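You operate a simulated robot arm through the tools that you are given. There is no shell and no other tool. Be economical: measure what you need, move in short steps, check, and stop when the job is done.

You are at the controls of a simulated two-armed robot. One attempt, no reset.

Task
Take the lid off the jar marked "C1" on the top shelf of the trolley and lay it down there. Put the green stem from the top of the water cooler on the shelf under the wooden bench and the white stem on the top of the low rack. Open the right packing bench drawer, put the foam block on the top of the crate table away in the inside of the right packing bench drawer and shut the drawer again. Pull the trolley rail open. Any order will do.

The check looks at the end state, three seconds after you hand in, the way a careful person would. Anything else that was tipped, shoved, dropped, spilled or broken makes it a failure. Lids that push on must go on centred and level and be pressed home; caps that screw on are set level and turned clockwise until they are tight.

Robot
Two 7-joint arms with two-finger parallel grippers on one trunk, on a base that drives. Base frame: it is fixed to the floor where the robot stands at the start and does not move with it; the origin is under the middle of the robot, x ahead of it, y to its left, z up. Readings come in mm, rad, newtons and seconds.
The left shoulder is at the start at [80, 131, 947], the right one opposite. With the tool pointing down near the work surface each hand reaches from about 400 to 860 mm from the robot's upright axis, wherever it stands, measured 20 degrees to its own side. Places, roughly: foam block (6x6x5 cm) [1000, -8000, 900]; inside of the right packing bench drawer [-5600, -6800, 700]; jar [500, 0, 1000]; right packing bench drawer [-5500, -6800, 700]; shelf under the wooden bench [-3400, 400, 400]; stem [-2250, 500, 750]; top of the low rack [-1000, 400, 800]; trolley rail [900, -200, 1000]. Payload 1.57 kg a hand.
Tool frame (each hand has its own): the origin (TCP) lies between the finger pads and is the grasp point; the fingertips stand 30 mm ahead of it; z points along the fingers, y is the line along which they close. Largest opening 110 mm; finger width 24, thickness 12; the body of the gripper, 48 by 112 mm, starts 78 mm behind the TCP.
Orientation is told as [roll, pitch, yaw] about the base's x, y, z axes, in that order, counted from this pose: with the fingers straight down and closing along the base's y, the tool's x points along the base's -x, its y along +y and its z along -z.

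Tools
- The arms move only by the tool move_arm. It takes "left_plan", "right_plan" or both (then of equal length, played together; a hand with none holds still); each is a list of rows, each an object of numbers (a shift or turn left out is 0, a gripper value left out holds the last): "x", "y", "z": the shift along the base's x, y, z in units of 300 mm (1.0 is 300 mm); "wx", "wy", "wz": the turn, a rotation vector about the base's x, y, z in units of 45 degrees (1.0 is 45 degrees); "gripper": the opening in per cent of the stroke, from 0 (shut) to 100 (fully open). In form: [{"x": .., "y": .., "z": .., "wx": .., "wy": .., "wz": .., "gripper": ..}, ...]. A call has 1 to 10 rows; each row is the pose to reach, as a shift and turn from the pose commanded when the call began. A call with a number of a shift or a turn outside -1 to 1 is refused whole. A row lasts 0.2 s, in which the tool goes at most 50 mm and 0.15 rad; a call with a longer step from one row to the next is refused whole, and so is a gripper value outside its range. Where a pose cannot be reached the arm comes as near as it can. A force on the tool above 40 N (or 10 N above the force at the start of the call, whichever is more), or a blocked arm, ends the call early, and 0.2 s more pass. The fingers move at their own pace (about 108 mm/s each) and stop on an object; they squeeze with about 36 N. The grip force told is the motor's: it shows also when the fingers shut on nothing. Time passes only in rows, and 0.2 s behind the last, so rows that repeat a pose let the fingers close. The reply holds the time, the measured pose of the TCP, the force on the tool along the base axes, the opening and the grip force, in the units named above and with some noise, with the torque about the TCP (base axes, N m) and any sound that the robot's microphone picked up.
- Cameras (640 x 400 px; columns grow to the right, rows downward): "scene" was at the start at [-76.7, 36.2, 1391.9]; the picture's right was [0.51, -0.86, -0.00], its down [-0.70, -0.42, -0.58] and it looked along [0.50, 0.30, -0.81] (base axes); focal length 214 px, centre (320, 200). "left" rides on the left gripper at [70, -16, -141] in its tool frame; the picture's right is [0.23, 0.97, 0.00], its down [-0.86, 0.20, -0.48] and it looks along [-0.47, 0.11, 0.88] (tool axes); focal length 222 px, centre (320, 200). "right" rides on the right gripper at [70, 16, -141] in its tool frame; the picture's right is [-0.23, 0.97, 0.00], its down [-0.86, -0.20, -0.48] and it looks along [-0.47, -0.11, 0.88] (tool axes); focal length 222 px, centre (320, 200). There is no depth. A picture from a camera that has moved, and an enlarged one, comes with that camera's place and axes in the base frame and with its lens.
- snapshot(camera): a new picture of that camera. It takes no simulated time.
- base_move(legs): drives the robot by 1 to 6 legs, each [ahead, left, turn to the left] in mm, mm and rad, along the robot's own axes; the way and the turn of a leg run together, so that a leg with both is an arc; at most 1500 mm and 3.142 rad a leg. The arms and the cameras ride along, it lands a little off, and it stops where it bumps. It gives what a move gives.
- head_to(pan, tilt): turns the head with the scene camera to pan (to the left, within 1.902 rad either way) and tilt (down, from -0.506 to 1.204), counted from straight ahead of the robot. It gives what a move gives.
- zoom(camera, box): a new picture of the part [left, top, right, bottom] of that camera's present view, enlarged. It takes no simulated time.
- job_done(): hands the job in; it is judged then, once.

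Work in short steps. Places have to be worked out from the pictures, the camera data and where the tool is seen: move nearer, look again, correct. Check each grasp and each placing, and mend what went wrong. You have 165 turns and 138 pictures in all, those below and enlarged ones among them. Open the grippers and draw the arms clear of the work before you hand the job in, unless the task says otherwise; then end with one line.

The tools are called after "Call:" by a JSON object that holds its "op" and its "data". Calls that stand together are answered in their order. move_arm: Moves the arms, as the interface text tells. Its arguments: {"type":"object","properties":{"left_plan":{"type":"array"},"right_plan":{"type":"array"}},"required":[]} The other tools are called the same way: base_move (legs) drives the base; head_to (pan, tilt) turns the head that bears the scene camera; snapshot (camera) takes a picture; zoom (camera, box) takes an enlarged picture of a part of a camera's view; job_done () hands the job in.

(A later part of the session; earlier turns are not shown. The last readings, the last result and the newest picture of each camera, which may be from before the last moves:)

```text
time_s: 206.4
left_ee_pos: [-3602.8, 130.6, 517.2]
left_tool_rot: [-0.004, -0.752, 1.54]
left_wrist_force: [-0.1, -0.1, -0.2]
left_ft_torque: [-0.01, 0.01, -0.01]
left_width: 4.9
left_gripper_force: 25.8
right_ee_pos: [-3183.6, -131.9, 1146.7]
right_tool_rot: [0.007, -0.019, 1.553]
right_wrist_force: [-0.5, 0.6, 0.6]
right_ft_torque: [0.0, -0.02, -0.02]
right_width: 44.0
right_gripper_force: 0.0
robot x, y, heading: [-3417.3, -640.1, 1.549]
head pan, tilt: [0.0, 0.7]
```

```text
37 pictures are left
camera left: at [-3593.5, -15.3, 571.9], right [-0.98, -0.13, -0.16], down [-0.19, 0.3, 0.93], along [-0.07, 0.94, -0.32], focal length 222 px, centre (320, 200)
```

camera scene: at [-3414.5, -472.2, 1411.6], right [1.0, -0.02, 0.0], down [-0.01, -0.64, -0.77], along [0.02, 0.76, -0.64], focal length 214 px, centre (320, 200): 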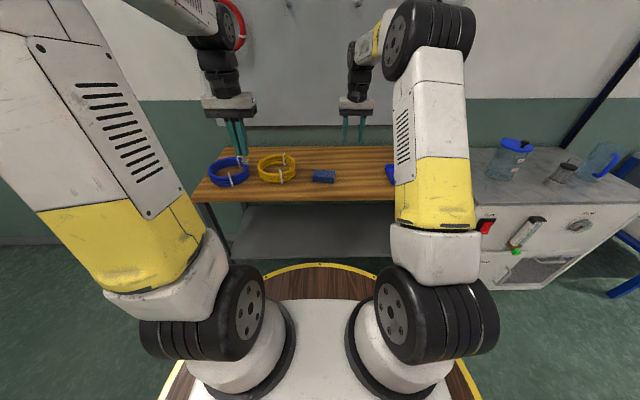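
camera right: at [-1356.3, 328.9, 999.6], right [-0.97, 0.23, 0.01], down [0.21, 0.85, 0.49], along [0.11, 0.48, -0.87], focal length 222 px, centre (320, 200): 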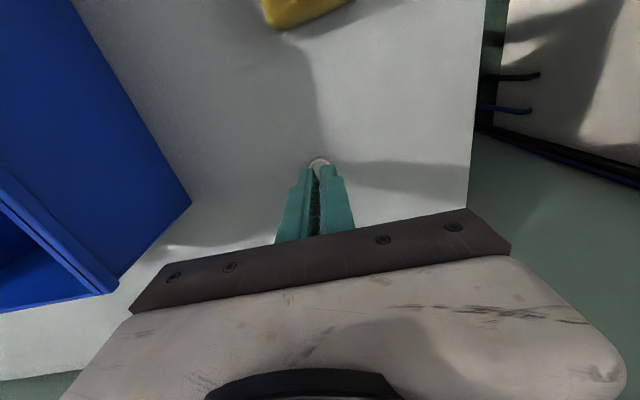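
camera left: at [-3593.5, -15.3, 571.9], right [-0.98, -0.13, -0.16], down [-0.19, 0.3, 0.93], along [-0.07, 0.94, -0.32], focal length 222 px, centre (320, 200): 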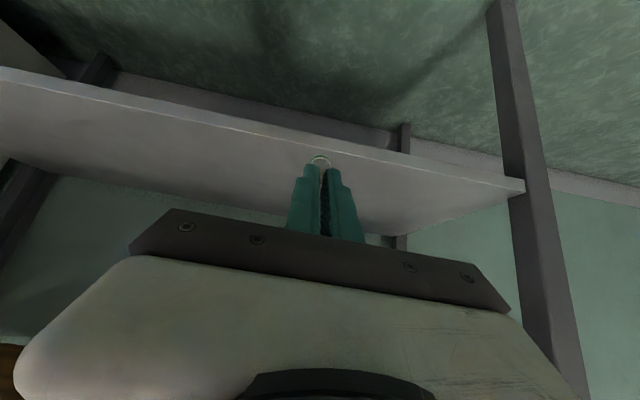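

Shelf front edge works out at y≈265, z≈389. I drive 130 mm ahead (hand enters above the shelf), then extend and lower.

Call:
{"op": "base_move", "data": {"legs": [[130, 0, 0]]}}

Call:
{"op": "move_arm", "data": {"left_plan": [{"y": 0.08, "z": -0.03}, {"y": 0.16, "z": -0.08}, {"y": 0.22, "z": -0.15}, {"y": 0.25, "z": -0.2}, {"y": 0.25, "z": -0.23}, {"y": 0.25, "z": -0.23}]}}

Call:
{"op": "snapshot", "data": {"camera": "left"}}

```text
time_s: 207.7
left_ee_pos: [-3600.4, 260.8, 517.9]
left_tool_rot: [-0.006, -0.753, 1.538]
left_wrist_force: [0.5, 0.2, 0.5]
left_ft_torque: [0.01, 0.01, 0.04]
left_width: 4.7
left_gripper_force: 25.0
right_ee_pos: [-3178.8, -0.6, 1145.9]
right_tool_rot: [0.006, -0.019, 1.552]
right_wrist_force: [-0.4, -0.4, 0.7]
right_ft_torque: [-0.02, -0.03, 0.02]
right_width: 44.0
right_gripper_force: 0.0
robot x, y, heading: [-3415.5, -506.6, 1.549]
head pan, tilt: [0.0, 0.7]
```

```text
time_s: 209.1
left_ee_pos: [-3599.9, 326.6, 473.3]
left_tool_rot: [-0.006, -0.753, 1.538]
left_wrist_force: [-0.8, 0.4, 0.2]
left_ft_torque: [0.02, -0.01, -0.02]
left_width: 4.9
left_gripper_force: 25.5
left hand out of reach, approached as far as the arm can: row 4, 5, 6
right_ee_pos: [-3179.3, -2.1, 1145.4]
right_tool_rot: [0.006, -0.018, 1.554]
right_wrist_force: [0.3, 0.1, 0.6]
right_ft_torque: [0.01, 0.02, 0.0]
right_width: 44.2
right_gripper_force: 0.0
robot x, y, heading: [-3417.5, -504.2, 1.549]
head pan, tilt: [0.0, 0.7]
```

```text
36 pictures are left
camera left: at [-3590.7, 180.8, 527.5], right [-0.98, -0.13, -0.16], down [-0.19, 0.3, 0.93], along [-0.07, 0.94, -0.32], focal length 222 px, centre (320, 200)
```

left: 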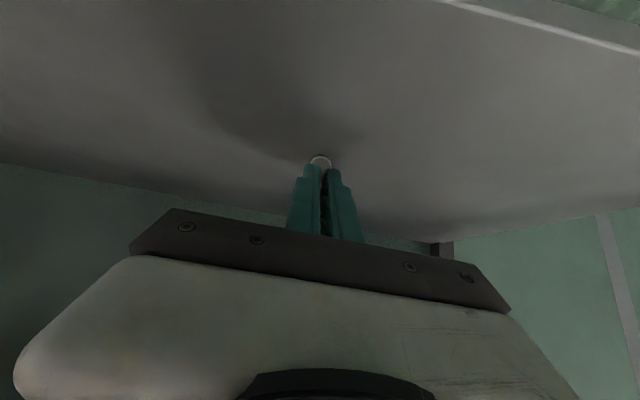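

Near maximum stretch; I drive 70 mm further ahead and then lower with the arm drawn in slightly.

Call:
{"op": "base_move", "data": {"legs": [[70, 0, 0]]}}

Call:
{"op": "move_arm", "data": {"left_plan": [{"y": -0.06}, {"y": -0.12}, {"y": -0.12, "z": -0.05}, {"y": -0.12, "z": -0.08}, {"y": -0.12, "z": -0.1}, {"y": -0.12, "z": -0.1}]}}

```text
time_s: 210.1
left_ee_pos: [-3600.1, 397.6, 473.3]
left_tool_rot: [-0.006, -0.753, 1.539]
left_wrist_force: [-0.2, 0.3, -0.3]
left_ft_torque: [0.0, -0.03, -0.03]
left_width: 4.5
left_gripper_force: 25.2
right_ee_pos: [-3177.7, 70.1, 1145.2]
right_tool_rot: [0.007, -0.02, 1.554]
right_wrist_force: [0.0, -0.1, -0.3]
right_ft_torque: [0.03, 0.02, 0.01]
right_width: 44.1
right_gripper_force: 0.0
robot x, y, heading: [-3414.8, -432.2, 1.549]
head pan, tilt: [0.0, 0.7]
```

```text
time_s: 211.0
left_ee_pos: [-3600.3, 364.9, 459.3]
left_tool_rot: [-0.006, -0.759, 1.538]
left_wrist_force: [0.2, -0.1, 7.3]
left_ft_torque: [0.23, -0.03, -0.03]
left_width: 4.9
left_gripper_force: 24.8
right_ee_pos: [-3178.1, 69.9, 1145.6]
right_tool_rot: [0.006, -0.019, 1.554]
right_wrist_force: [-0.3, -0.8, 0.4]
right_ft_torque: [0.01, 0.0, 0.03]
right_width: 44.0
right_gripper_force: 0.0
robot x, y, heading: [-3413.8, -436.6, 1.553]
head pan, tilt: [0.0, 0.7]
stopped in row 4 (left hand): the force on the tool passed its limit at 45 N (the readings are from after the stop); the commanded pose is now the measured one
```

Touched the shelf. I open the fingers gently and withdraw along the tool axis.

Call:
{"op": "move_arm", "data": {"left_plan": [{"gripper": 10}, {"gripper": 25}, {"gripper": 40}, {"gripper": 40}, {"y": -0.04, "z": 0.04}, {"y": -0.1, "z": 0.1}, {"y": -0.18, "z": 0.17}, {"y": -0.18, "z": 0.17}]}}

Call:
{"op": "snapshot", "data": {"camera": "left"}}

```text
time_s: 212.8
left_ee_pos: [-3603.0, 314.7, 511.1]
left_tool_rot: [-0.009, -0.748, 1.539]
left_wrist_force: [0.1, -0.2, -0.2]
left_ft_torque: [-0.03, -0.02, -0.01]
left_width: 44.2
left_gripper_force: 0.0
left hand out of reach, approached as far as the arm can: row 7, 8
right_ee_pos: [-3178.5, 69.1, 1145.0]
right_tool_rot: [0.006, -0.02, 1.553]
right_wrist_force: [0.6, 0.5, -0.1]
right_ft_torque: [-0.06, 0.03, -0.03]
right_width: 43.9
right_gripper_force: 0.0
robot x, y, heading: [-3411.3, -434.4, 1.552]
head pan, tilt: [0.0, 0.7]
```

```text
35 pictures are left
camera left: at [-3592.8, 169.3, 566.5], right [-0.98, -0.13, -0.16], down [-0.19, 0.31, 0.93], along [-0.07, 0.94, -0.33], focal length 222 px, centre (320, 200)
```

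left: 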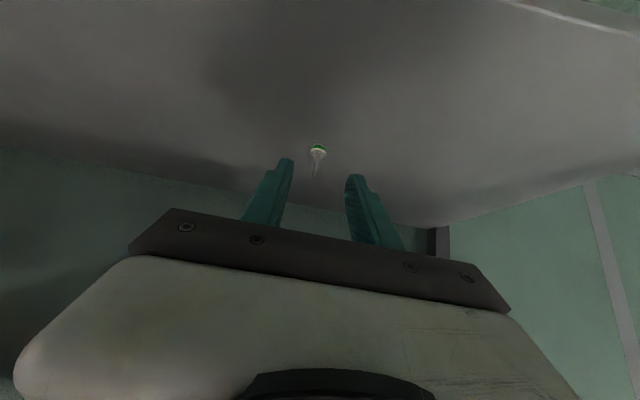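

The green pin stands on the shelf. I back the base 220 mm to leave the shelf, then raise the left hand and untilt.

Call:
{"op": "base_move", "data": {"legs": [[-220, 0, 0]]}}

Call:
{"op": "move_arm", "data": {"left_plan": [{"z": 0.13}, {"z": 0.27, "y": -0.03}, {"z": 0.4, "y": -0.07}, {"z": 0.53, "y": -0.1}, {"z": 0.66, "y": -0.1}, {"z": 0.79, "y": -0.1}, {"z": 0.92, "y": -0.1}, {"z": 1.0, "y": -0.1}, {"z": 1.0, "y": -0.1}]}}

Call:
{"op": "move_arm", "data": {"left_plan": [{"z": 0.13, "wx": -0.1}, {"z": 0.26, "wx": -0.27}, {"z": 0.39, "wx": -0.44}, {"z": 0.52, "y": -0.04, "wx": -0.61}, {"z": 0.65, "y": -0.08, "wx": -0.78}, {"z": 0.78, "y": -0.12, "wx": -0.95}, {"z": 0.9, "y": -0.16, "wx": -0.95}, {"z": 1.0, "y": -0.2, "wx": -0.95}, {"z": 1.0, "y": -0.2, "wx": -0.95}]}}

Call:
{"op": "head_to", "data": {"pan": 1.9, "tilt": 0.35}}

Call:
{"op": "snapshot", "data": {"camera": "scene"}}

```text
time_s: 214.5
left_ee_pos: [-3608.8, 96.0, 511.2]
left_tool_rot: [-0.011, -0.748, 1.541]
left_wrist_force: [-0.6, -1.0, -0.5]
left_ft_torque: [-0.01, -0.01, -0.01]
left_width: 44.0
left_gripper_force: 0.0
right_ee_pos: [-3183.6, -149.0, 1146.6]
right_tool_rot: [0.008, -0.019, 1.555]
right_wrist_force: [-0.7, 0.0, -0.4]
right_ft_torque: [-0.01, 0.0, -0.01]
right_width: 44.0
right_gripper_force: 0.0
robot x, y, heading: [-3419.6, -654.1, 1.548]
head pan, tilt: [0.0, 0.7]
```

```text
time_s: 216.5
left_ee_pos: [-3607.7, 65.6, 811.3]
left_tool_rot: [-0.01, -0.748, 1.54]
left_wrist_force: [-0.1, -0.6, 0.4]
left_ft_torque: [0.0, 0.05, 0.01]
left_width: 44.3
left_gripper_force: 0.1
right_ee_pos: [-3183.4, -149.1, 1143.9]
right_tool_rot: [0.006, -0.019, 1.554]
right_wrist_force: [-0.4, -0.2, -0.5]
right_ft_torque: [0.0, 0.03, 0.01]
right_width: 44.1
right_gripper_force: 0.1
robot x, y, heading: [-3414.1, -657.0, 1.554]
head pan, tilt: [0.0, 0.7]
```

```text
time_s: 218.5
left_ee_pos: [-3607.9, 6.3, 1111.8]
left_tool_rot: [-0.033, -0.002, 1.546]
left_wrist_force: [0.5, -0.1, 0.1]
left_ft_torque: [-0.01, -0.03, 0.02]
left_width: 44.1
left_gripper_force: 0.0
right_ee_pos: [-3183.1, -149.0, 1145.0]
right_tool_rot: [0.007, -0.02, 1.556]
right_wrist_force: [-0.1, -0.3, 0.7]
right_ft_torque: [-0.02, -0.02, 0.01]
right_width: 43.9
right_gripper_force: 0.1
robot x, y, heading: [-3416.0, -659.0, 1.551]
head pan, tilt: [0.0, 0.7]
```

```text
time_s: 220.4
left_ee_pos: [-3607.6, 5.6, 1110.4]
left_tool_rot: [-0.032, -0.003, 1.549]
left_wrist_force: [0.2, 0.8, -0.3]
left_ft_torque: [0.03, -0.01, -0.02]
left_width: 44.0
left_gripper_force: 0.1
right_ee_pos: [-3183.0, -150.4, 1145.5]
right_tool_rot: [0.006, -0.02, 1.554]
right_wrist_force: [0.4, 0.0, -0.6]
right_ft_torque: [0.03, 0.02, 0.01]
right_width: 44.0
right_gripper_force: 0.1
robot x, y, heading: [-3415.8, -655.0, 1.55]
head pan, tilt: [1.901, 0.351]
```

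```text
34 pictures are left
camera scene: at [-3509.5, -823.8, 1443.0], right [-0.3, 0.95, 0.0], down [0.33, 0.1, -0.94], along [-0.89, -0.29, -0.34], focal length 214 px, centre (320, 200)
```

scene: 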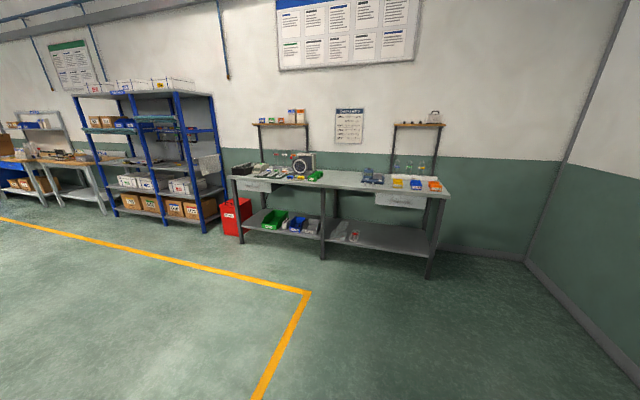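

The far area lies toward −y. The space to the left is clear, so I turn left to face −y and look.

Call:
{"op": "base_move", "data": {"legs": [[0, 0, 3.14]]}}

Call:
{"op": "head_to", "data": {"pan": 0.35, "tilt": 0.15}}

Call:
{"op": "snapshot", "data": {"camera": "scene"}}

```text
time_s: 228.2
left_ee_pos: [-3219.4, -1312.0, 1111.3]
left_tool_rot: [-0.032, -0.001, -1.58]
left_wrist_force: [0.5, 0.9, 0.3]
left_ft_torque: [-0.04, 0.01, 0.0]
left_width: 43.9
left_gripper_force: 0.0
right_ee_pos: [-3646.5, -1163.0, 1145.8]
right_tool_rot: [0.008, -0.02, -1.571]
right_wrist_force: [0.3, 0.4, 0.5]
right_ft_torque: [-0.01, 0.02, 0.01]
right_width: 43.9
right_gripper_force: 0.1
robot x, y, heading: [-3419.3, -654.4, -1.573]
head pan, tilt: [1.901, 0.351]
```

```text
time_s: 229.8
left_ee_pos: [-3219.2, -1311.9, 1111.7]
left_tool_rot: [-0.031, -0.002, -1.58]
left_wrist_force: [-0.5, 0.2, -1.1]
left_ft_torque: [0.01, -0.02, 0.0]
left_width: 44.0
left_gripper_force: 0.0
right_ee_pos: [-3646.7, -1162.3, 1145.4]
right_tool_rot: [0.008, -0.017, -1.572]
right_wrist_force: [0.5, 0.5, 0.0]
right_ft_torque: [-0.01, 0.01, 0.0]
right_width: 43.8
right_gripper_force: 0.1
robot x, y, heading: [-3419.4, -656.2, -1.574]
head pan, tilt: [0.351, 0.15]
```

```text
33 pictures are left
camera scene: at [-3385.9, -603.3, 1461.7], right [-0.94, -0.34, 0.0], down [-0.05, 0.14, -0.99], along [0.34, -0.93, -0.15], focal length 214 px, centre (320, 200)
```

scene: 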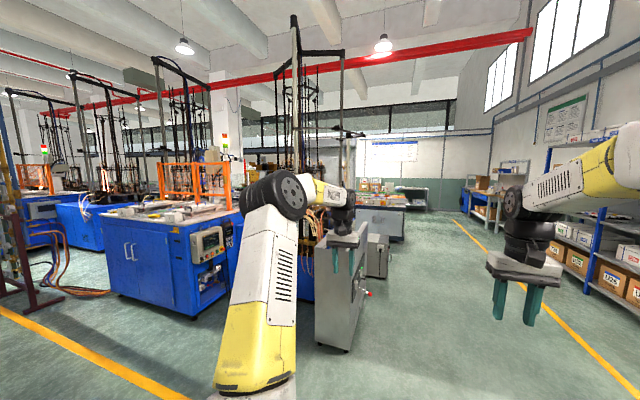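

A clear aisle runs along x≈−4000 between the machines and the yellow line at x≈−4920. I drive down it and look again.

Call:
{"op": "base_move", "data": {"legs": [[0, -620, 0], [1500, 0, 0], [1500, 0, 0], [1500, 0, 0]]}}

Call:
{"op": "head_to", "data": {"pan": 0.5, "tilt": 0.2}}

Call:
{"op": "snapshot", "data": {"camera": "scene"}}

Call:
{"op": "head_to", "data": {"pan": -0.6, "tilt": 0.25}}

Call:
{"op": "snapshot", "data": {"camera": "scene"}}

```text
time_s: 254.3
left_ee_pos: [-3859.5, -5801.8, 1111.4]
left_tool_rot: [-0.031, -0.003, -1.58]
left_wrist_force: [0.1, 0.4, 0.8]
left_ft_torque: [0.0, 0.04, -0.02]
left_width: 44.0
left_gripper_force: 0.0
right_ee_pos: [-4285.5, -5651.9, 1145.0]
right_tool_rot: [0.007, -0.019, -1.574]
right_wrist_force: [-0.2, 0.9, -0.6]
right_ft_torque: [0.03, -0.01, -0.01]
right_width: 43.8
right_gripper_force: 0.0
robot x, y, heading: [-4059.8, -5145.2, -1.576]
head pan, tilt: [0.351, 0.15]
```

```text
time_s: 255.0
left_ee_pos: [-3859.1, -5801.6, 1111.8]
left_tool_rot: [-0.031, -0.002, -1.579]
left_wrist_force: [-0.2, 0.4, -1.0]
left_ft_torque: [0.02, -0.02, 0.02]
left_width: 44.0
left_gripper_force: 0.0
right_ee_pos: [-4286.9, -5652.6, 1145.3]
right_tool_rot: [0.008, -0.017, -1.574]
right_wrist_force: [-1.1, 0.2, -0.3]
right_ft_torque: [0.01, -0.03, -0.02]
right_width: 44.0
right_gripper_force: 0.2
robot x, y, heading: [-4059.1, -5143.0, -1.575]
head pan, tilt: [0.499, 0.201]
```

```text
32 pictures are left
camera scene: at [-4013.3, -5087.7, 1457.0], right [-0.88, -0.47, 0.0], down [-0.09, 0.18, -0.98], along [0.47, -0.86, -0.2], focal length 214 px, centre (320, 200)
```

scene: 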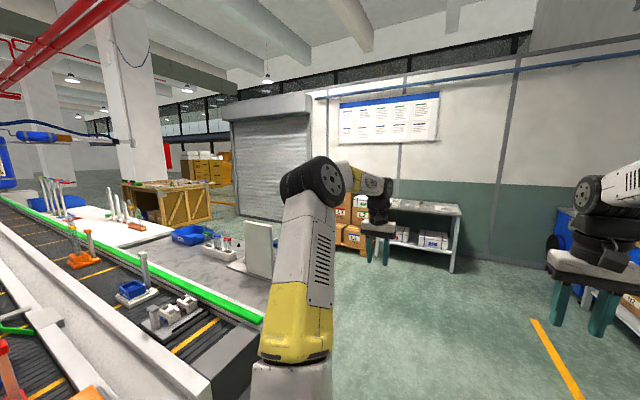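

```text
time_s: 256.4
left_ee_pos: [-3858.8, -5802.6, 1111.3]
left_tool_rot: [-0.033, -0.003, -1.581]
left_wrist_force: [0.4, -0.3, -0.1]
left_ft_torque: [-0.02, 0.01, 0.01]
left_width: 44.0
left_gripper_force: 0.0
right_ee_pos: [-4286.2, -5652.9, 1145.2]
right_tool_rot: [0.007, -0.019, -1.572]
right_wrist_force: [-0.2, -0.1, 0.6]
right_ft_torque: [-0.04, -0.03, -0.01]
right_width: 43.9
right_gripper_force: 0.1
robot x, y, heading: [-4057.9, -5143.0, -1.569]
head pan, tilt: [-0.6, 0.25]
```

```text
31 pictures are left
camera scene: at [-4110.5, -5082.6, 1452.5], right [-0.82, 0.57, 0.0], down [0.14, 0.2, -0.97], along [-0.55, -0.8, -0.25], focal length 214 px, centre (320, 200)
```

scene: 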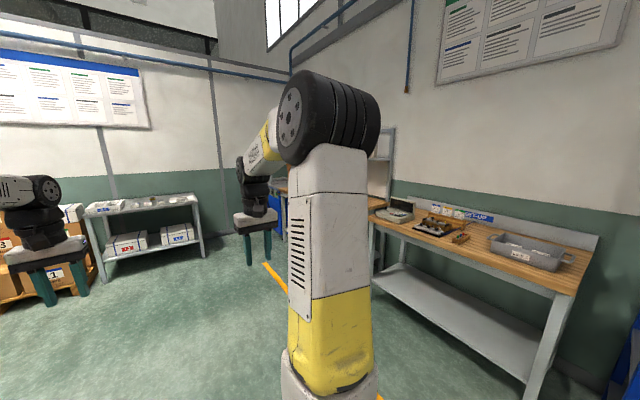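

The wooden crate table is visible far left beyond the conveyor, near (1000,−7700). I drive on to y≈−7250, turn to face +x, and look down that corridor.

Call:
{"op": "base_move", "data": {"legs": [[1300, 0, 0], [800, 0, 0], [0, 0, 1.57]]}}

Call:
{"op": "head_to", "data": {"pan": 0.0, "tilt": 0.2}}

Call:
{"op": "snapshot", "data": {"camera": "scene"}}

```text
time_s: 270.6
left_ee_pos: [-3404.0, -7013.4, 1110.4]
left_tool_rot: [-0.031, -0.001, 0.013]
left_wrist_force: [-0.3, -0.2, 0.3]
left_ft_torque: [0.0, 0.01, 0.0]
left_width: 44.0
left_gripper_force: 0.0
right_ee_pos: [-3543.5, -7444.0, 1145.2]
right_tool_rot: [0.008, -0.02, 0.021]
right_wrist_force: [0.1, 1.1, 0.5]
right_ft_torque: [0.01, -0.01, -0.01]
right_width: 44.1
right_gripper_force: 0.0
robot x, y, heading: [-4055.0, -7227.4, 0.014]
head pan, tilt: [-0.6, 0.25]
```

```text
time_s: 271.6
left_ee_pos: [-3405.0, -7014.2, 1110.7]
left_tool_rot: [-0.033, -0.002, 0.014]
left_wrist_force: [0.0, -0.4, 0.3]
left_ft_torque: [0.0, -0.02, 0.0]
left_width: 44.1
left_gripper_force: 0.1
right_ee_pos: [-3544.6, -7444.6, 1145.2]
right_tool_rot: [0.006, -0.019, 0.02]
right_wrist_force: [0.0, -0.4, 0.8]
right_ft_torque: [-0.01, 0.01, 0.0]
right_width: 44.0
right_gripper_force: 0.0
robot x, y, heading: [-4057.6, -7224.4, 0.015]
head pan, tilt: [0.0, 0.201]
```

```text
30 pictures are left
camera scene: at [-4103.2, -7229.1, 1457.0], right [0.02, -1.0, 0.0], down [-0.2, 0.0, -0.98], along [0.98, 0.02, -0.2], focal length 214 px, centre (320, 200)
```

scene: 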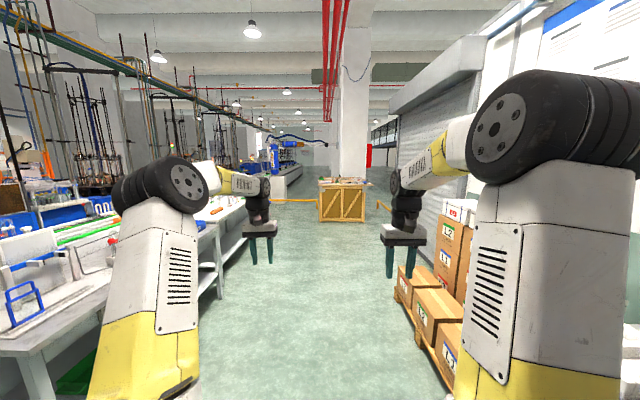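

The corridor is clear and the crate table stands straight ahead, front at x≈600. I drive toward it.

Call:
{"op": "base_move", "data": {"legs": [[1500, 0, 0], [1500, 0, 0], [900, -300, 0]]}}

Call:
{"op": "head_to", "data": {"pan": 0.0, "tilt": 0.5}}

Call:
{"op": "snapshot", "data": {"camera": "scene"}}

```text
time_s: 290.6
left_ee_pos: [514.5, -7239.7, 1110.7]
left_tool_rot: [-0.033, -0.003, 0.012]
left_wrist_force: [0.4, 0.8, 0.7]
left_ft_torque: [0.0, 0.03, -0.04]
left_width: 44.1
left_gripper_force: 0.0
right_ee_pos: [374.7, -7670.3, 1144.9]
right_tool_rot: [0.007, -0.02, 0.019]
right_wrist_force: [0.2, -0.5, -0.4]
right_ft_torque: [-0.03, -0.07, 0.02]
right_width: 44.5
right_gripper_force: 0.0
robot x, y, heading: [-138.9, -7455.4, 0.015]
head pan, tilt: [0.0, 0.201]
```

```text
time_s: 291.4
left_ee_pos: [514.4, -7241.6, 1110.4]
left_tool_rot: [-0.032, -0.002, 0.012]
left_wrist_force: [0.7, 0.1, -0.2]
left_ft_torque: [0.0, -0.01, -0.01]
left_width: 43.9
left_gripper_force: 0.0
right_ee_pos: [374.3, -7671.3, 1144.1]
right_tool_rot: [0.007, -0.019, 0.019]
right_wrist_force: [-0.3, -0.1, -0.7]
right_ft_torque: [0.0, -0.01, -0.03]
right_width: 43.9
right_gripper_force: 0.1
robot x, y, heading: [-139.4, -7451.3, 0.013]
head pan, tilt: [0.0, 0.499]
```

```text
29 pictures are left
camera scene: at [-187.2, -7455.3, 1429.4], right [0.02, -1.0, 0.0], down [-0.48, -0.01, -0.88], along [0.88, 0.01, -0.48], focal length 214 px, centre (320, 200)
```

scene: 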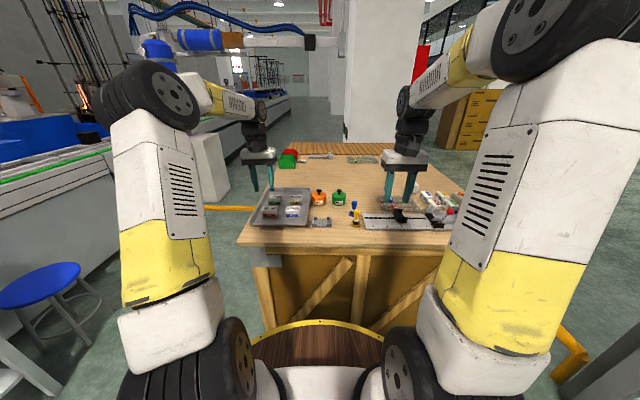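

Call:
{"op": "zoom", "data": {"camera": "scene", "box": [230, 130, 480, 270]}}

```text
2.56 times, centred on (355, 200) of scene
camera zoom: at [-187.2, -7455.3, 1429.4], right [0.02, -1.0, 0.0], down [-0.48, -0.01, -0.88], along [0.88, 0.01, -0.48], focal length 549 px, centre (230, 200)
```

zoom: 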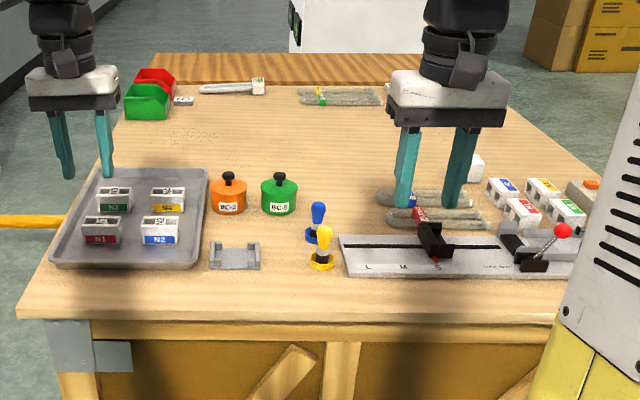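

The white block at right, near ≈[1000,−8000], looks like the foam. I drive closer and to the right, then look with the right hand camera.

Call:
{"op": "base_move", "data": {"legs": [[0, -380, 0], [280, 0, 0]]}}

Call:
{"op": "snapshot", "data": {"camera": "right"}}

Call:
{"op": "snapshot", "data": {"camera": "scene"}}

```text
time_s: 295.4
left_ee_pos: [798.2, -7616.9, 1111.3]
left_tool_rot: [-0.033, -0.001, 0.013]
left_wrist_force: [-0.4, 0.2, 1.5]
left_ft_torque: [-0.05, -0.03, -0.02]
left_width: 43.9
left_gripper_force: 0.1
right_ee_pos: [659.2, -8047.7, 1145.3]
right_tool_rot: [0.007, -0.019, 0.021]
right_wrist_force: [-0.9, 0.3, -0.9]
right_ft_torque: [-0.01, 0.02, 0.01]
right_width: 44.2
right_gripper_force: 0.0
robot x, y, heading: [146.3, -7829.7, 0.014]
head pan, tilt: [0.0, 0.499]
```

```text
27 pictures are left
camera right: at [586.4, -8033.7, 1286.8], right [0.21, 0.98, 0.01], down [0.85, -0.19, 0.49], along [0.48, -0.09, -0.87], focal length 222 px, centre (320, 200)
```

right: 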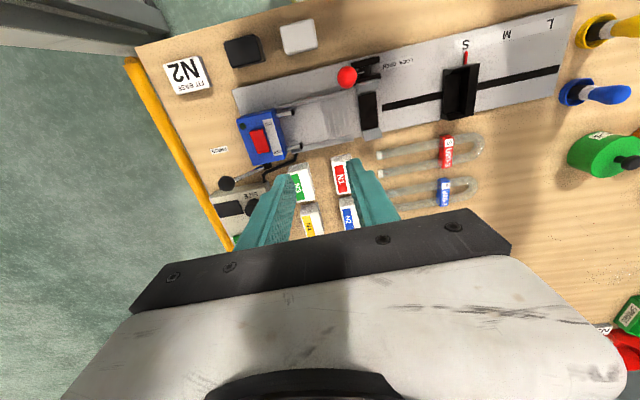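

```text
26 pictures are left
camera scene: at [97.9, -7832.5, 1429.3], right [0.02, -1.0, 0.0], down [-0.48, -0.01, -0.88], along [0.88, 0.01, -0.48], focal length 214 px, centre (320, 200)
```

scene: 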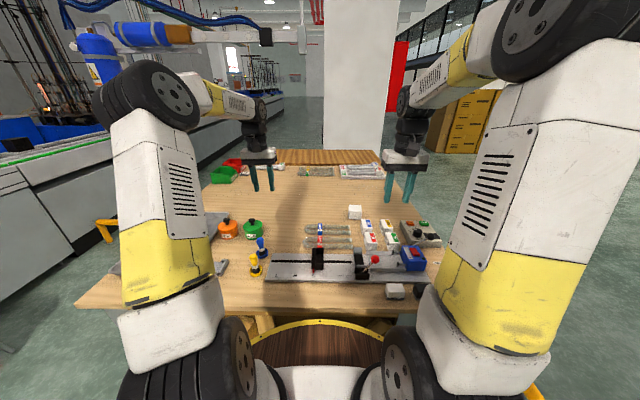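

I zoom to tell the foam block from the other small cubes.

Call:
{"op": "zoom", "data": {"camera": "scene", "box": [300, 190, 440, 310]}}

Call:
{"op": "zoom", "data": {"camera": "right", "box": [150, 0, 350, 120]}}

```text
3.33 times, centred on (370, 250) of scene
camera zoom: at [97.9, -7832.5, 1429.3], right [0.02, -1.0, 0.0], down [-0.48, -0.01, -0.88], along [0.88, 0.01, -0.48], focal length 715 px, centre (153, 33)
```

zoom: 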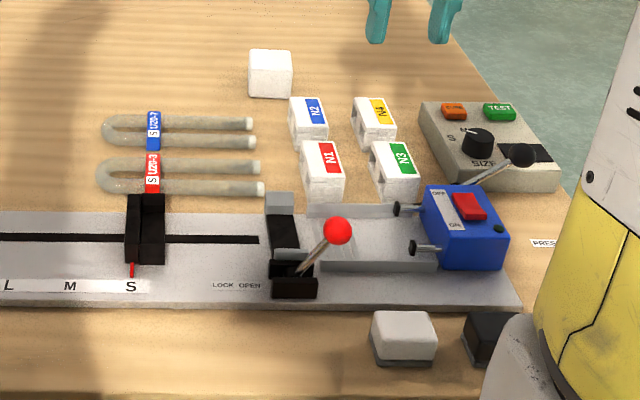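

```text
3.20 times, centred on (250, 60) of right
camera zoom: at [586.4, -8033.7, 1286.8], right [0.21, 0.98, 0.01], down [0.85, -0.19, 0.49], along [0.48, -0.09, -0.87], focal length 711 px, centre (544, 648)
```

zoom: 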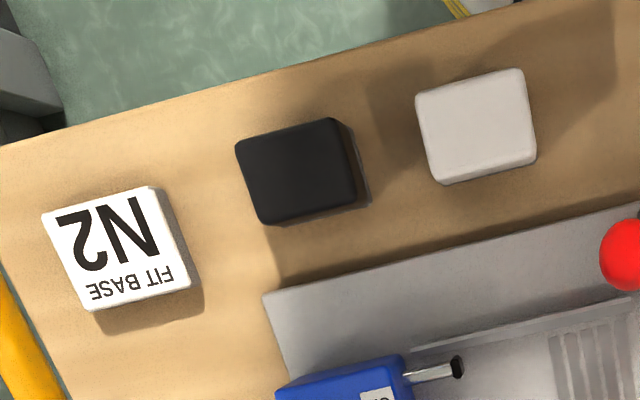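

The foam is the white 6 cm cube at ≈[989,−7994,875] (table z≈850). I move 40 mm ahead, tilt the right hand 40° forward for reach, and go to a pre-grasp point.

Call:
{"op": "base_move", "data": {"legs": [[40, 0, 0]]}}

Call:
{"op": "move_arm", "data": {"right_plan": [{"wy": -0.15, "y": 0.05, "gripper": 82}, {"wy": -0.3, "x": 0.1, "y": 0.1}, {"wy": -0.45, "x": 0.22, "y": 0.15}, {"wy": -0.6, "x": 0.35, "y": 0.18, "z": -0.06}, {"wy": -0.75, "x": 0.48, "y": 0.18, "z": -0.13}, {"wy": -0.9, "x": 0.6, "y": 0.18, "z": -0.2}, {"wy": -0.9, "x": 0.69, "y": 0.18, "z": -0.32}, {"wy": -0.9, "x": 0.75, "y": 0.18, "z": -0.45}, {"wy": -0.9, "x": 0.75, "y": 0.18, "z": -0.58}, {"wy": -0.9, "x": 0.75, "y": 0.18, "z": -0.61}]}}

Call:
{"op": "snapshot", "data": {"camera": "right"}}

```text
time_s: 296.3
left_ee_pos: [840.1, -7617.7, 1110.9]
left_tool_rot: [-0.032, -0.001, 0.014]
left_wrist_force: [-1.1, 0.1, 0.8]
left_ft_torque: [-0.01, -0.01, -0.01]
left_width: 43.8
left_gripper_force: 0.1
right_ee_pos: [699.6, -8046.3, 1145.5]
right_tool_rot: [0.008, -0.019, 0.019]
right_wrist_force: [0.4, -0.4, -1.0]
right_ft_torque: [0.04, -0.07, 0.01]
right_width: 44.1
right_gripper_force: 0.1
robot x, y, heading: [187.6, -7826.2, 0.017]
head pan, tilt: [0.0, 0.499]
```

```text
time_s: 298.5
left_ee_pos: [839.7, -7617.1, 1109.9]
left_tool_rot: [-0.035, -0.002, 0.012]
left_wrist_force: [-0.4, 0.0, 0.0]
left_ft_torque: [0.0, -0.04, 0.01]
left_width: 43.9
left_gripper_force: 0.0
right_ee_pos: [926.2, -7992.7, 961.1]
right_tool_rot: [-0.008, -0.726, 0.025]
right_wrist_force: [-0.7, -1.0, 1.2]
right_ft_torque: [0.02, -0.01, -0.02]
right_width: 90.1
right_gripper_force: 0.0
robot x, y, heading: [186.6, -7831.9, 0.016]
head pan, tilt: [0.0, 0.499]
```

```text
23 pictures are left
camera right: at [778.5, -7979.3, 1022.3], right [0.15, 0.98, 0.14], down [0.33, -0.19, 0.93], along [0.93, -0.09, -0.35], focal length 222 px, centre (320, 200)
```

right: 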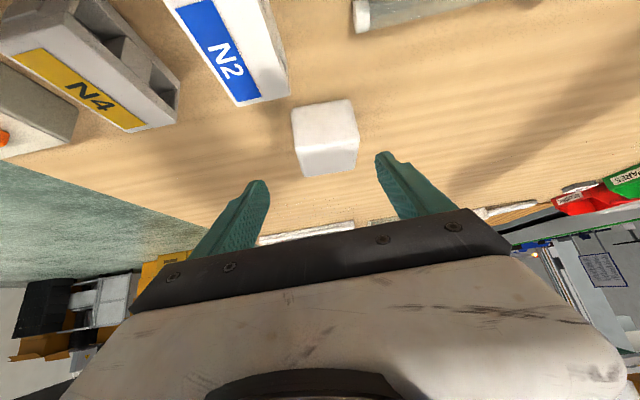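

Foam at ≈[985,−7984]. I advance along the tool axis to straddle it and close.

Call:
{"op": "move_arm", "data": {"right_plan": [{"x": 0.05, "y": 0.027, "z": -0.06}, {"x": 0.1, "y": 0.027, "z": -0.12}, {"x": 0.15, "y": 0.027, "z": -0.18}, {"x": 0.205, "y": 0.027, "z": -0.25}, {"x": 0.205, "y": 0.027, "z": -0.25, "gripper": 50}, {"x": 0.205, "y": 0.027, "z": -0.25, "gripper": 0}, {"x": 0.205, "y": 0.027, "z": -0.25, "gripper": 0}, {"x": 0.205, "y": 0.027, "z": -0.25, "gripper": 0}]}}

Call:
{"op": "snapshot", "data": {"camera": "right"}}

```text
time_s: 300.3
left_ee_pos: [839.0, -7616.2, 1110.9]
left_tool_rot: [-0.032, -0.003, 0.013]
left_wrist_force: [-1.4, -0.2, 0.2]
left_ft_torque: [-0.01, 0.04, 0.01]
left_width: 43.8
left_gripper_force: 0.0
right_ee_pos: [989.2, -7983.1, 890.4]
right_tool_rot: [-0.008, -0.735, 0.026]
right_wrist_force: [6.0, 9.3, 29.7]
right_ft_torque: [1.19, -0.47, -0.23]
right_width: 59.2
right_gripper_force: 35.6
robot x, y, heading: [186.9, -7831.3, 0.015]
head pan, tilt: [0.0, 0.499]
```

```text
22 pictures are left
camera right: at [841.3, -7969.3, 949.6], right [0.15, 0.98, 0.15], down [0.32, -0.19, 0.93], along [0.94, -0.09, -0.34], focal length 222 px, centre (320, 200)
```

right: 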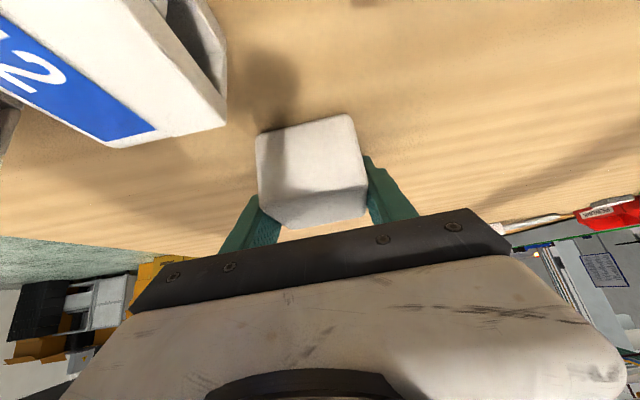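

Foam is gripped (59 mm). I lift straight up, then draw back and untilt for driving.

Call:
{"op": "move_arm", "data": {"right_plan": [{"z": 0.05}, {"z": 0.15}, {"z": 0.28, "x": -0.04}, {"z": 0.4, "x": -0.1}, {"z": 0.52, "x": -0.18}, {"z": 0.62, "x": -0.28, "wy": 0.15}, {"z": 0.7, "x": -0.38, "wy": 0.3}, {"z": 0.76, "x": -0.5, "wy": 0.45}, {"z": 0.8, "x": -0.62, "wy": 0.6}, {"z": 0.8, "x": -0.75, "wy": 0.75}]}}

Call:
{"op": "move_arm", "data": {"right_plan": [{"wy": 0.18, "x": -0.1}, {"wy": 0.2, "x": -0.2}, {"wy": 0.2, "x": -0.2}], "left_plan": [{"x": -0.12, "z": 0.05}, {"x": -0.26, "z": 0.1}, {"x": -0.4, "z": 0.1}]}}

Call:
{"op": "base_move", "data": {"legs": [[-500, 0, 0], [0, 0, 1.571], [0, 0, 1.571]]}}

Call:
{"op": "snapshot", "data": {"camera": "right"}}

```text
time_s: 302.5
left_ee_pos: [840.1, -7616.6, 1110.5]
left_tool_rot: [-0.033, -0.003, 0.012]
left_wrist_force: [-0.3, -0.3, 0.1]
left_ft_torque: [0.0, -0.02, 0.03]
left_width: 43.9
left_gripper_force: 0.1
right_ee_pos: [760.3, -7985.9, 1126.8]
right_tool_rot: [0.005, -0.134, 0.02]
right_wrist_force: [-0.3, -0.4, 0.0]
right_ft_torque: [0.01, 0.0, -0.02]
right_width: 58.9
right_gripper_force: 36.1
robot x, y, heading: [188.0, -7827.2, 0.016]
head pan, tilt: [0.0, 0.499]
```

```text
time_s: 303.3
left_ee_pos: [720.0, -7616.7, 1140.6]
left_tool_rot: [-0.032, -0.002, 0.013]
left_wrist_force: [-0.2, 0.9, 0.3]
left_ft_torque: [0.0, 0.01, -0.01]
left_width: 43.7
left_gripper_force: 0.1
right_ee_pos: [701.2, -7985.6, 1127.5]
right_tool_rot: [0.009, 0.022, 0.018]
right_wrist_force: [0.8, 0.1, -0.3]
right_ft_torque: [0.0, 0.03, 0.0]
right_width: 59.1
right_gripper_force: 36.1
robot x, y, heading: [184.8, -7832.4, 0.019]
head pan, tilt: [0.0, 0.499]
```

```text
time_s: 313.9
left_ee_pos: [-841.5, -8055.1, 1140.9]
left_tool_rot: [-0.032, -0.003, -3.126]
left_wrist_force: [-0.3, -0.3, -0.3]
left_ft_torque: [0.02, 0.03, 0.0]
left_width: 44.1
left_gripper_force: 0.1
right_ee_pos: [-825.2, -7685.5, 1126.7]
right_tool_rot: [0.008, 0.021, -3.118]
right_wrist_force: [0.4, 0.6, -0.2]
right_ft_torque: [-0.01, -0.02, 0.02]
right_width: 58.8
right_gripper_force: 35.7
robot x, y, heading: [-311.2, -7838.1, -3.121]
head pan, tilt: [0.0, 0.499]
```

```text
21 pictures are left
camera right: at [-758.6, -7699.3, 1271.1], right [-0.2, -0.98, 0.0], down [-0.87, 0.18, 0.46], along [-0.45, 0.09, -0.89], focal length 222 px, centre (320, 200)
```

right: 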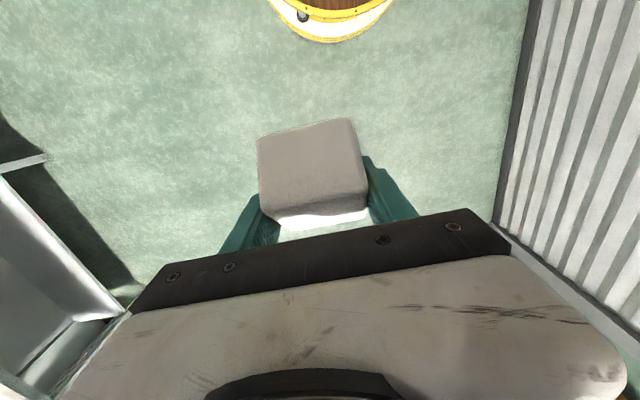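

Foam is secure. I drive back along the corridor to the packing bench area, facing it.

Call:
{"op": "base_move", "data": {"legs": [[0, -600, -0.02], [1500, 0, 0], [1500, 0, 0], [1000, 0, 0], [0, -350, 0]]}}

Call:
{"op": "snapshot", "data": {"camera": "scene"}}

```text
time_s: 338.1
left_ee_pos: [-4871.1, -7118.4, 1141.0]
left_tool_rot: [-0.032, -0.002, -3.119]
left_wrist_force: [1.1, 0.0, 0.6]
left_ft_torque: [-0.04, 0.02, -0.03]
left_width: 43.5
left_gripper_force: 0.0
right_ee_pos: [-4855.7, -6749.6, 1128.0]
right_tool_rot: [0.009, 0.02, -3.113]
right_wrist_force: [0.0, 0.2, 0.6]
right_ft_torque: [-0.02, 0.0, 0.02]
right_width: 58.9
right_gripper_force: 36.2
robot x, y, heading: [-4339.2, -6904.4, -3.116]
head pan, tilt: [0.0, 0.499]
```

```text
20 pictures are left
camera scene: at [-4291.1, -6901.7, 1429.3], right [-0.02, 1.0, 0.0], down [0.48, 0.01, -0.88], along [-0.88, -0.02, -0.48], focal length 214 px, centre (320, 200)
```

scene: 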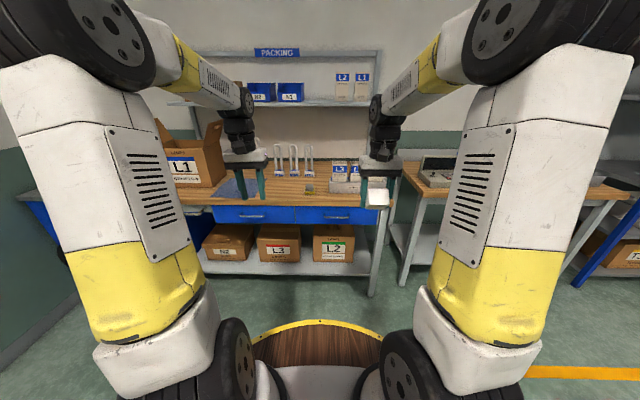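

The packing bench has two blue drawers; the right one has its handle near [−5410,−6835,700]. I zoom in on it.

Call:
{"op": "zoom", "data": {"camera": "scene", "box": [200, 150, 400, 270]}}

```text
3.20 times, centred on (300, 210) of scene
camera zoom: at [-4291.1, -6901.7, 1429.3], right [-0.02, 1.0, 0.0], down [0.48, 0.01, -0.88], along [-0.88, -0.02, -0.48], focal length 686 px, centre (384, 168)
```

zoom: 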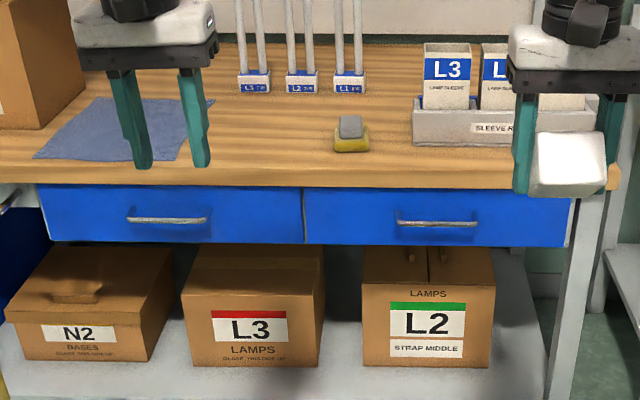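

The handle is a ~15 cm bar at ≈[−5370,−6830,711]. I drive to it, then turn the left gripper 90° so its fingers close vertically for grasping the bar.

Call:
{"op": "base_move", "data": {"legs": [[330, -150, 0]]}}

Call:
{"op": "move_arm", "data": {"left_plan": [{"wz": -0.17, "x": 0.05}, {"wz": -0.34, "x": 0.1}, {"wz": -0.51, "x": 0.15}, {"wz": -0.68, "x": 0.15}, {"wz": -0.85, "x": 0.15}, {"wz": -1.0, "x": 0.15}]}}

Call:
{"op": "move_arm", "data": {"left_plan": [{"wz": -0.17}, {"wz": -0.34}, {"wz": -0.51}, {"wz": -0.68}, {"wz": -0.85}, {"wz": -1.0}]}}

Call:
{"op": "move_arm", "data": {"left_plan": [{"wy": 0.17, "z": -0.1}, {"wy": 0.34, "z": -0.2}, {"wy": 0.51, "z": -0.3}, {"wy": 0.68, "z": -0.4}, {"wy": 0.85, "z": -0.5}, {"wy": 1.0, "z": -0.6}, {"wy": 1.0, "z": -0.7}, {"wy": 1.0, "z": -0.7}]}}

Call:
{"op": "snapshot", "data": {"camera": "scene"}}

```text
time_s: 340.4
left_ee_pos: [-5207.3, -6977.3, 1141.6]
left_tool_rot: [-0.032, 0.0, -3.121]
left_wrist_force: [-0.8, -0.8, 0.6]
left_ft_torque: [-0.03, 0.01, -0.02]
left_width: 44.1
left_gripper_force: 0.1
right_ee_pos: [-5192.3, -6609.2, 1126.5]
right_tool_rot: [0.009, 0.02, -3.114]
right_wrist_force: [-0.5, 0.4, -0.2]
right_ft_torque: [0.02, 0.05, -0.07]
right_width: 58.7
right_gripper_force: 36.4
robot x, y, heading: [-4672.1, -6757.1, -3.116]
head pan, tilt: [0.0, 0.499]
```

```text
time_s: 341.8
left_ee_pos: [-5160.4, -6977.4, 1140.7]
left_tool_rot: [-0.031, -0.001, 2.377]
left_wrist_force: [0.6, 0.4, 0.5]
left_ft_torque: [0.03, -0.02, 0.0]
left_width: 44.1
left_gripper_force: 0.0
right_ee_pos: [-5192.6, -6609.4, 1126.7]
right_tool_rot: [0.01, 0.019, -3.115]
right_wrist_force: [1.2, 1.0, 0.7]
right_ft_torque: [0.02, 0.01, 0.01]
right_width: 58.8
right_gripper_force: 35.7
robot x, y, heading: [-4679.4, -6757.8, -3.113]
head pan, tilt: [0.0, 0.499]
```

```text
time_s: 343.2
left_ee_pos: [-5162.3, -6977.5, 1141.3]
left_tool_rot: [-0.033, -0.001, 1.59]
left_wrist_force: [-0.6, -0.2, -0.5]
left_ft_torque: [0.02, -0.04, -0.02]
left_width: 44.1
left_gripper_force: 0.0
right_ee_pos: [-5192.2, -6609.5, 1127.5]
right_tool_rot: [0.008, 0.018, -3.113]
right_wrist_force: [0.1, 0.5, -0.6]
right_ft_torque: [0.02, -0.02, -0.03]
right_width: 58.6
right_gripper_force: 36.3
robot x, y, heading: [-4678.1, -6752.4, -3.113]
head pan, tilt: [0.0, 0.499]
```

```text
time_s: 345.0
left_ee_pos: [-5197.6, -6985.5, 934.8]
left_tool_rot: [0.753, -0.016, 1.585]
left_wrist_force: [-0.8, -1.0, 0.0]
left_ft_torque: [0.01, 0.01, -0.01]
left_width: 43.9
left_gripper_force: 0.0
left hand out of reach, approached as far as the arm can: row 5, 6, 7, 8
right_ee_pos: [-5192.2, -6609.1, 1126.7]
right_tool_rot: [0.008, 0.02, -3.115]
right_wrist_force: [-0.3, 0.6, 0.2]
right_ft_torque: [-0.01, -0.03, -0.01]
right_width: 59.0
right_gripper_force: 36.4
robot x, y, heading: [-4675.6, -6759.9, -3.116]
head pan, tilt: [0.0, 0.499]
```

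```text
18 pictures are left
camera scene: at [-4626.9, -6759.7, 1429.3], right [-0.03, 1.0, 0.0], down [0.48, 0.01, -0.88], along [-0.88, -0.02, -0.48], focal length 214 px, centre (320, 200)
```

scene: 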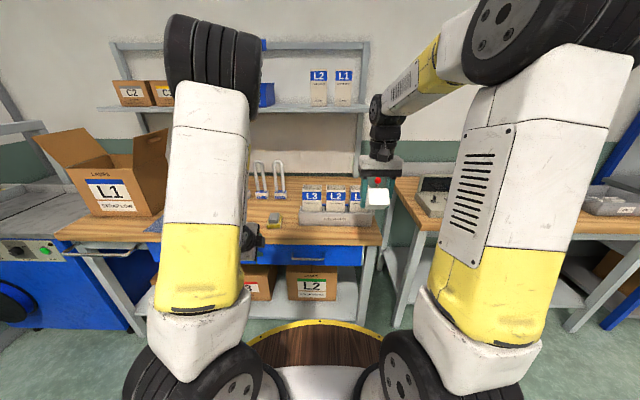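

The arm was too folded again; I back the base 150 mm and extend the left hand toward the handle height while finishing the tilt.

Call:
{"op": "base_move", "data": {"legs": [[-150, 0, 0]]}}

Call:
{"op": "move_arm", "data": {"left_plan": [{"x": -0.13}, {"x": -0.26, "y": 0.04, "wy": 0.06}, {"x": -0.38, "y": 0.1, "z": -0.04, "wy": 0.14}, {"x": -0.48, "y": 0.17, "z": -0.12, "wy": 0.22}, {"x": -0.55, "y": 0.25, "z": -0.22, "wy": 0.32}, {"x": -0.6, "y": 0.33, "z": -0.34, "wy": 0.42}, {"x": -0.63, "y": 0.41, "z": -0.45, "wy": 0.52}, {"x": -0.63, "y": 0.49, "z": -0.56, "wy": 0.6}, {"x": -0.63, "y": 0.49, "z": -0.62, "wy": 0.6}, {"x": -0.63, "y": 0.49, "z": -0.62, "wy": 0.6}]}}

Call:
{"op": "snapshot", "data": {"camera": "left"}}

```text
time_s: 346.4
left_ee_pos: [-5048.1, -6982.4, 934.6]
left_tool_rot: [0.75, -0.017, 1.584]
left_wrist_force: [-0.4, -0.4, -0.7]
left_ft_torque: [-0.01, 0.01, 0.0]
left_width: 44.2
left_gripper_force: 0.1
right_ee_pos: [-5042.6, -6605.2, 1127.9]
right_tool_rot: [0.009, 0.019, -3.112]
right_wrist_force: [-0.2, 0.1, -0.2]
right_ft_torque: [0.02, -0.01, 0.02]
right_width: 58.9
right_gripper_force: 36.4
robot x, y, heading: [-4523.6, -6753.6, -3.114]
head pan, tilt: [0.0, 0.499]
```

```text
time_s: 348.6
left_ee_pos: [-5237.4, -6837.0, 749.1]
left_tool_rot: [1.222, -0.021, 1.576]
left_wrist_force: [-0.4, -0.4, -0.2]
left_ft_torque: [-0.02, -0.02, -0.02]
left_width: 43.9
left_gripper_force: 0.0
right_ee_pos: [-5043.6, -6605.2, 1126.5]
right_tool_rot: [0.009, 0.019, -3.111]
right_wrist_force: [0.8, 1.0, -0.2]
right_ft_torque: [0.0, 0.02, 0.01]
right_width: 58.9
right_gripper_force: 35.9
robot x, y, heading: [-4527.9, -6757.0, -3.115]
head pan, tilt: [0.0, 0.499]
```

```text
17 pictures are left
camera left: at [-5099.0, -6903.5, 778.8], right [-0.33, -0.25, 0.91], down [0.38, 0.85, 0.37], along [-0.87, 0.47, -0.19], focal length 222 px, centre (320, 200)
```

left: 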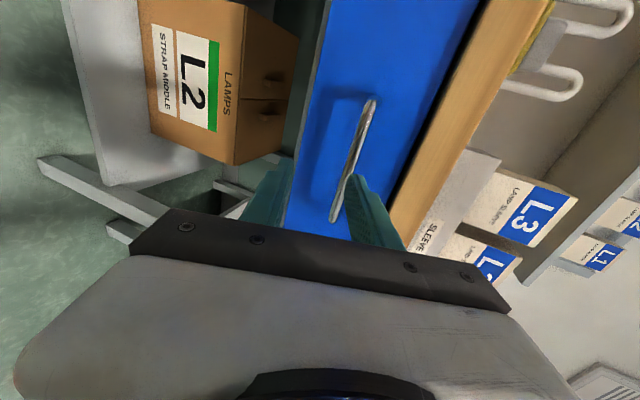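

Handle bar is at z≈745, y −6894…−6744. I advance the left hand with the bar between the fingers.

Call:
{"op": "move_arm", "data": {"left_plan": [{"x": -0.1, "y": 0.03, "z": 0.005}, {"x": -0.2, "y": 0.05, "z": 0.008}, {"x": -0.28, "y": 0.05, "z": 0.008}, {"x": -0.33, "y": 0.05, "z": 0.008}, {"x": -0.33, "y": 0.05, "z": 0.008}]}}

Call:
{"op": "snapshot", "data": {"camera": "left"}}

```text
time_s: 349.5
left_ee_pos: [-5322.5, -6820.3, 750.5]
left_tool_rot: [1.22, -0.02, 1.579]
left_wrist_force: [9.8, -0.3, 3.2]
left_ft_torque: [0.04, 0.36, -0.11]
left_width: 44.4
left_gripper_force: 0.5
right_ee_pos: [-5042.1, -6606.1, 1127.0]
right_tool_rot: [0.01, 0.02, -3.113]
right_wrist_force: [0.3, 1.1, -0.3]
right_ft_torque: [0.0, 0.03, 0.01]
right_width: 58.8
right_gripper_force: 36.3
robot x, y, heading: [-4525.9, -6758.3, -3.119]
head pan, tilt: [0.0, 0.499]
stopped in row 4 (left hand): the force on the tool passed its limit at 58 N (the readings are from after the stop); the commanded pose is now the measured one
```

```text
16 pictures are left
camera left: at [-5183.3, -6888.5, 780.5], right [-0.33, -0.25, 0.91], down [0.38, 0.85, 0.37], along [-0.87, 0.46, -0.19], focal length 222 px, centre (320, 200)
```

left: 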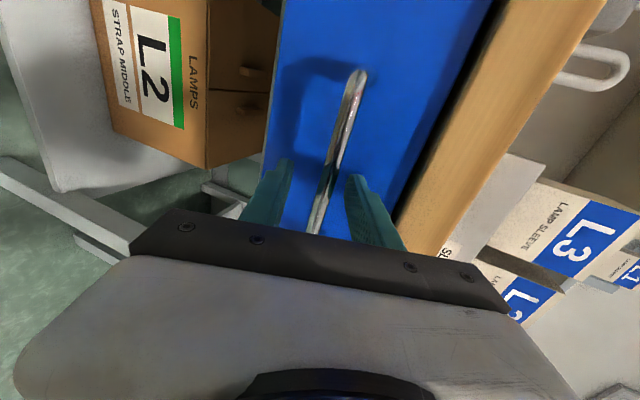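

Fingertips touched the drawer face (x≈−5352) with the bar between the fingers. I ease back 2 mm and close on it.

Call:
{"op": "move_arm", "data": {"left_plan": [{"x": 0.008}, {"x": 0.008, "gripper": 0}, {"x": 0.008, "gripper": 0}, {"x": 0.008, "gripper": 0}, {"x": 0.008, "gripper": 0}]}}

Call:
{"op": "move_arm", "data": {"left_plan": [{"x": 0.05}, {"x": 0.1}, {"x": 0.15}, {"x": 0.2}, {"x": 0.2}]}}

Call:
{"op": "snapshot", "data": {"camera": "scene"}}

```text
time_s: 350.7
left_ee_pos: [-5321.5, -6819.9, 752.9]
left_tool_rot: [1.227, -0.02, 1.58]
left_wrist_force: [-3.6, -3.3, 26.7]
left_ft_torque: [-0.66, 0.11, -0.34]
left_width: 11.8
left_gripper_force: 28.8
right_ee_pos: [-5041.0, -6604.8, 1127.3]
right_tool_rot: [0.009, 0.019, -3.112]
right_wrist_force: [-0.3, -0.4, -0.9]
right_ft_torque: [0.02, 0.03, 0.03]
right_width: 59.0
right_gripper_force: 36.3
robot x, y, heading: [-4525.7, -6757.2, -3.116]
head pan, tilt: [0.0, 0.499]
```

```text
time_s: 351.5
left_ee_pos: [-5274.5, -6819.5, 754.0]
left_tool_rot: [1.227, -0.022, 1.577]
left_wrist_force: [-2.0, 0.3, 2.5]
left_ft_torque: [-0.82, 0.06, 0.18]
left_width: 12.1
left_gripper_force: 29.3
right_ee_pos: [-5042.5, -6605.2, 1125.8]
right_tool_rot: [0.009, 0.02, -3.111]
right_wrist_force: [-0.5, -1.2, -1.1]
right_ft_torque: [-0.01, 0.03, 0.0]
right_width: 59.0
right_gripper_force: 35.7
robot x, y, heading: [-4526.0, -6752.6, -3.114]
head pan, tilt: [0.0, 0.499]
stopped in row 4 (left hand): the force on the tool passed its limit at 40 N (the readings are from after the stop); the commanded pose is now the measured one
```

```text
15 pictures are left
camera scene: at [-4477.1, -6755.7, 1429.3], right [-0.03, 1.0, 0.0], down [0.48, 0.01, -0.88], along [-0.88, -0.02, -0.48], focal length 214 px, centre (320, 200)
```

scene: 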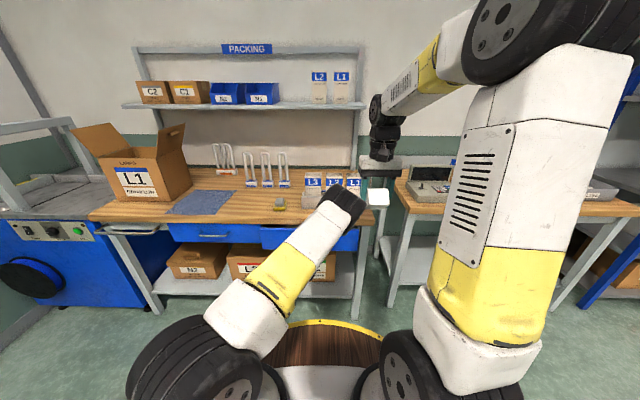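

The drawer slides (47 mm out). I pull it further by backing the base slowly in short legs.

Call:
{"op": "base_move", "data": {"legs": [[-60, 0, 0], [-60, 0, 0], [-60, 0, 0]]}}

Call:
{"op": "snapshot", "data": {"camera": "scene"}}

```text
time_s: 353.6
left_ee_pos: [-5093.8, -6819.3, 753.5]
left_tool_rot: [1.227, -0.022, 1.581]
left_wrist_force: [-0.6, -24.0, 12.1]
left_ft_torque: [-0.67, 0.02, -0.1]
left_width: 12.2
left_gripper_force: 29.1
right_ee_pos: [-4861.6, -6600.9, 1127.7]
right_tool_rot: [0.011, 0.019, -3.113]
right_wrist_force: [0.7, 0.6, -1.3]
right_ft_torque: [0.02, -0.02, 0.01]
right_width: 58.8
right_gripper_force: 36.3
robot x, y, heading: [-4343.5, -6751.8, -3.113]
head pan, tilt: [0.0, 0.499]
```

```text
14 pictures are left
camera scene: at [-4295.6, -6751.6, 1429.3], right [-0.03, 1.0, 0.0], down [0.48, 0.01, -0.88], along [-0.88, -0.02, -0.48], focal length 214 px, centre (320, 200)
```

scene: 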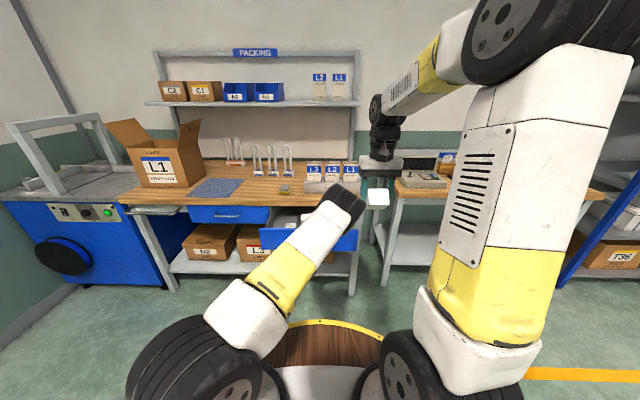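

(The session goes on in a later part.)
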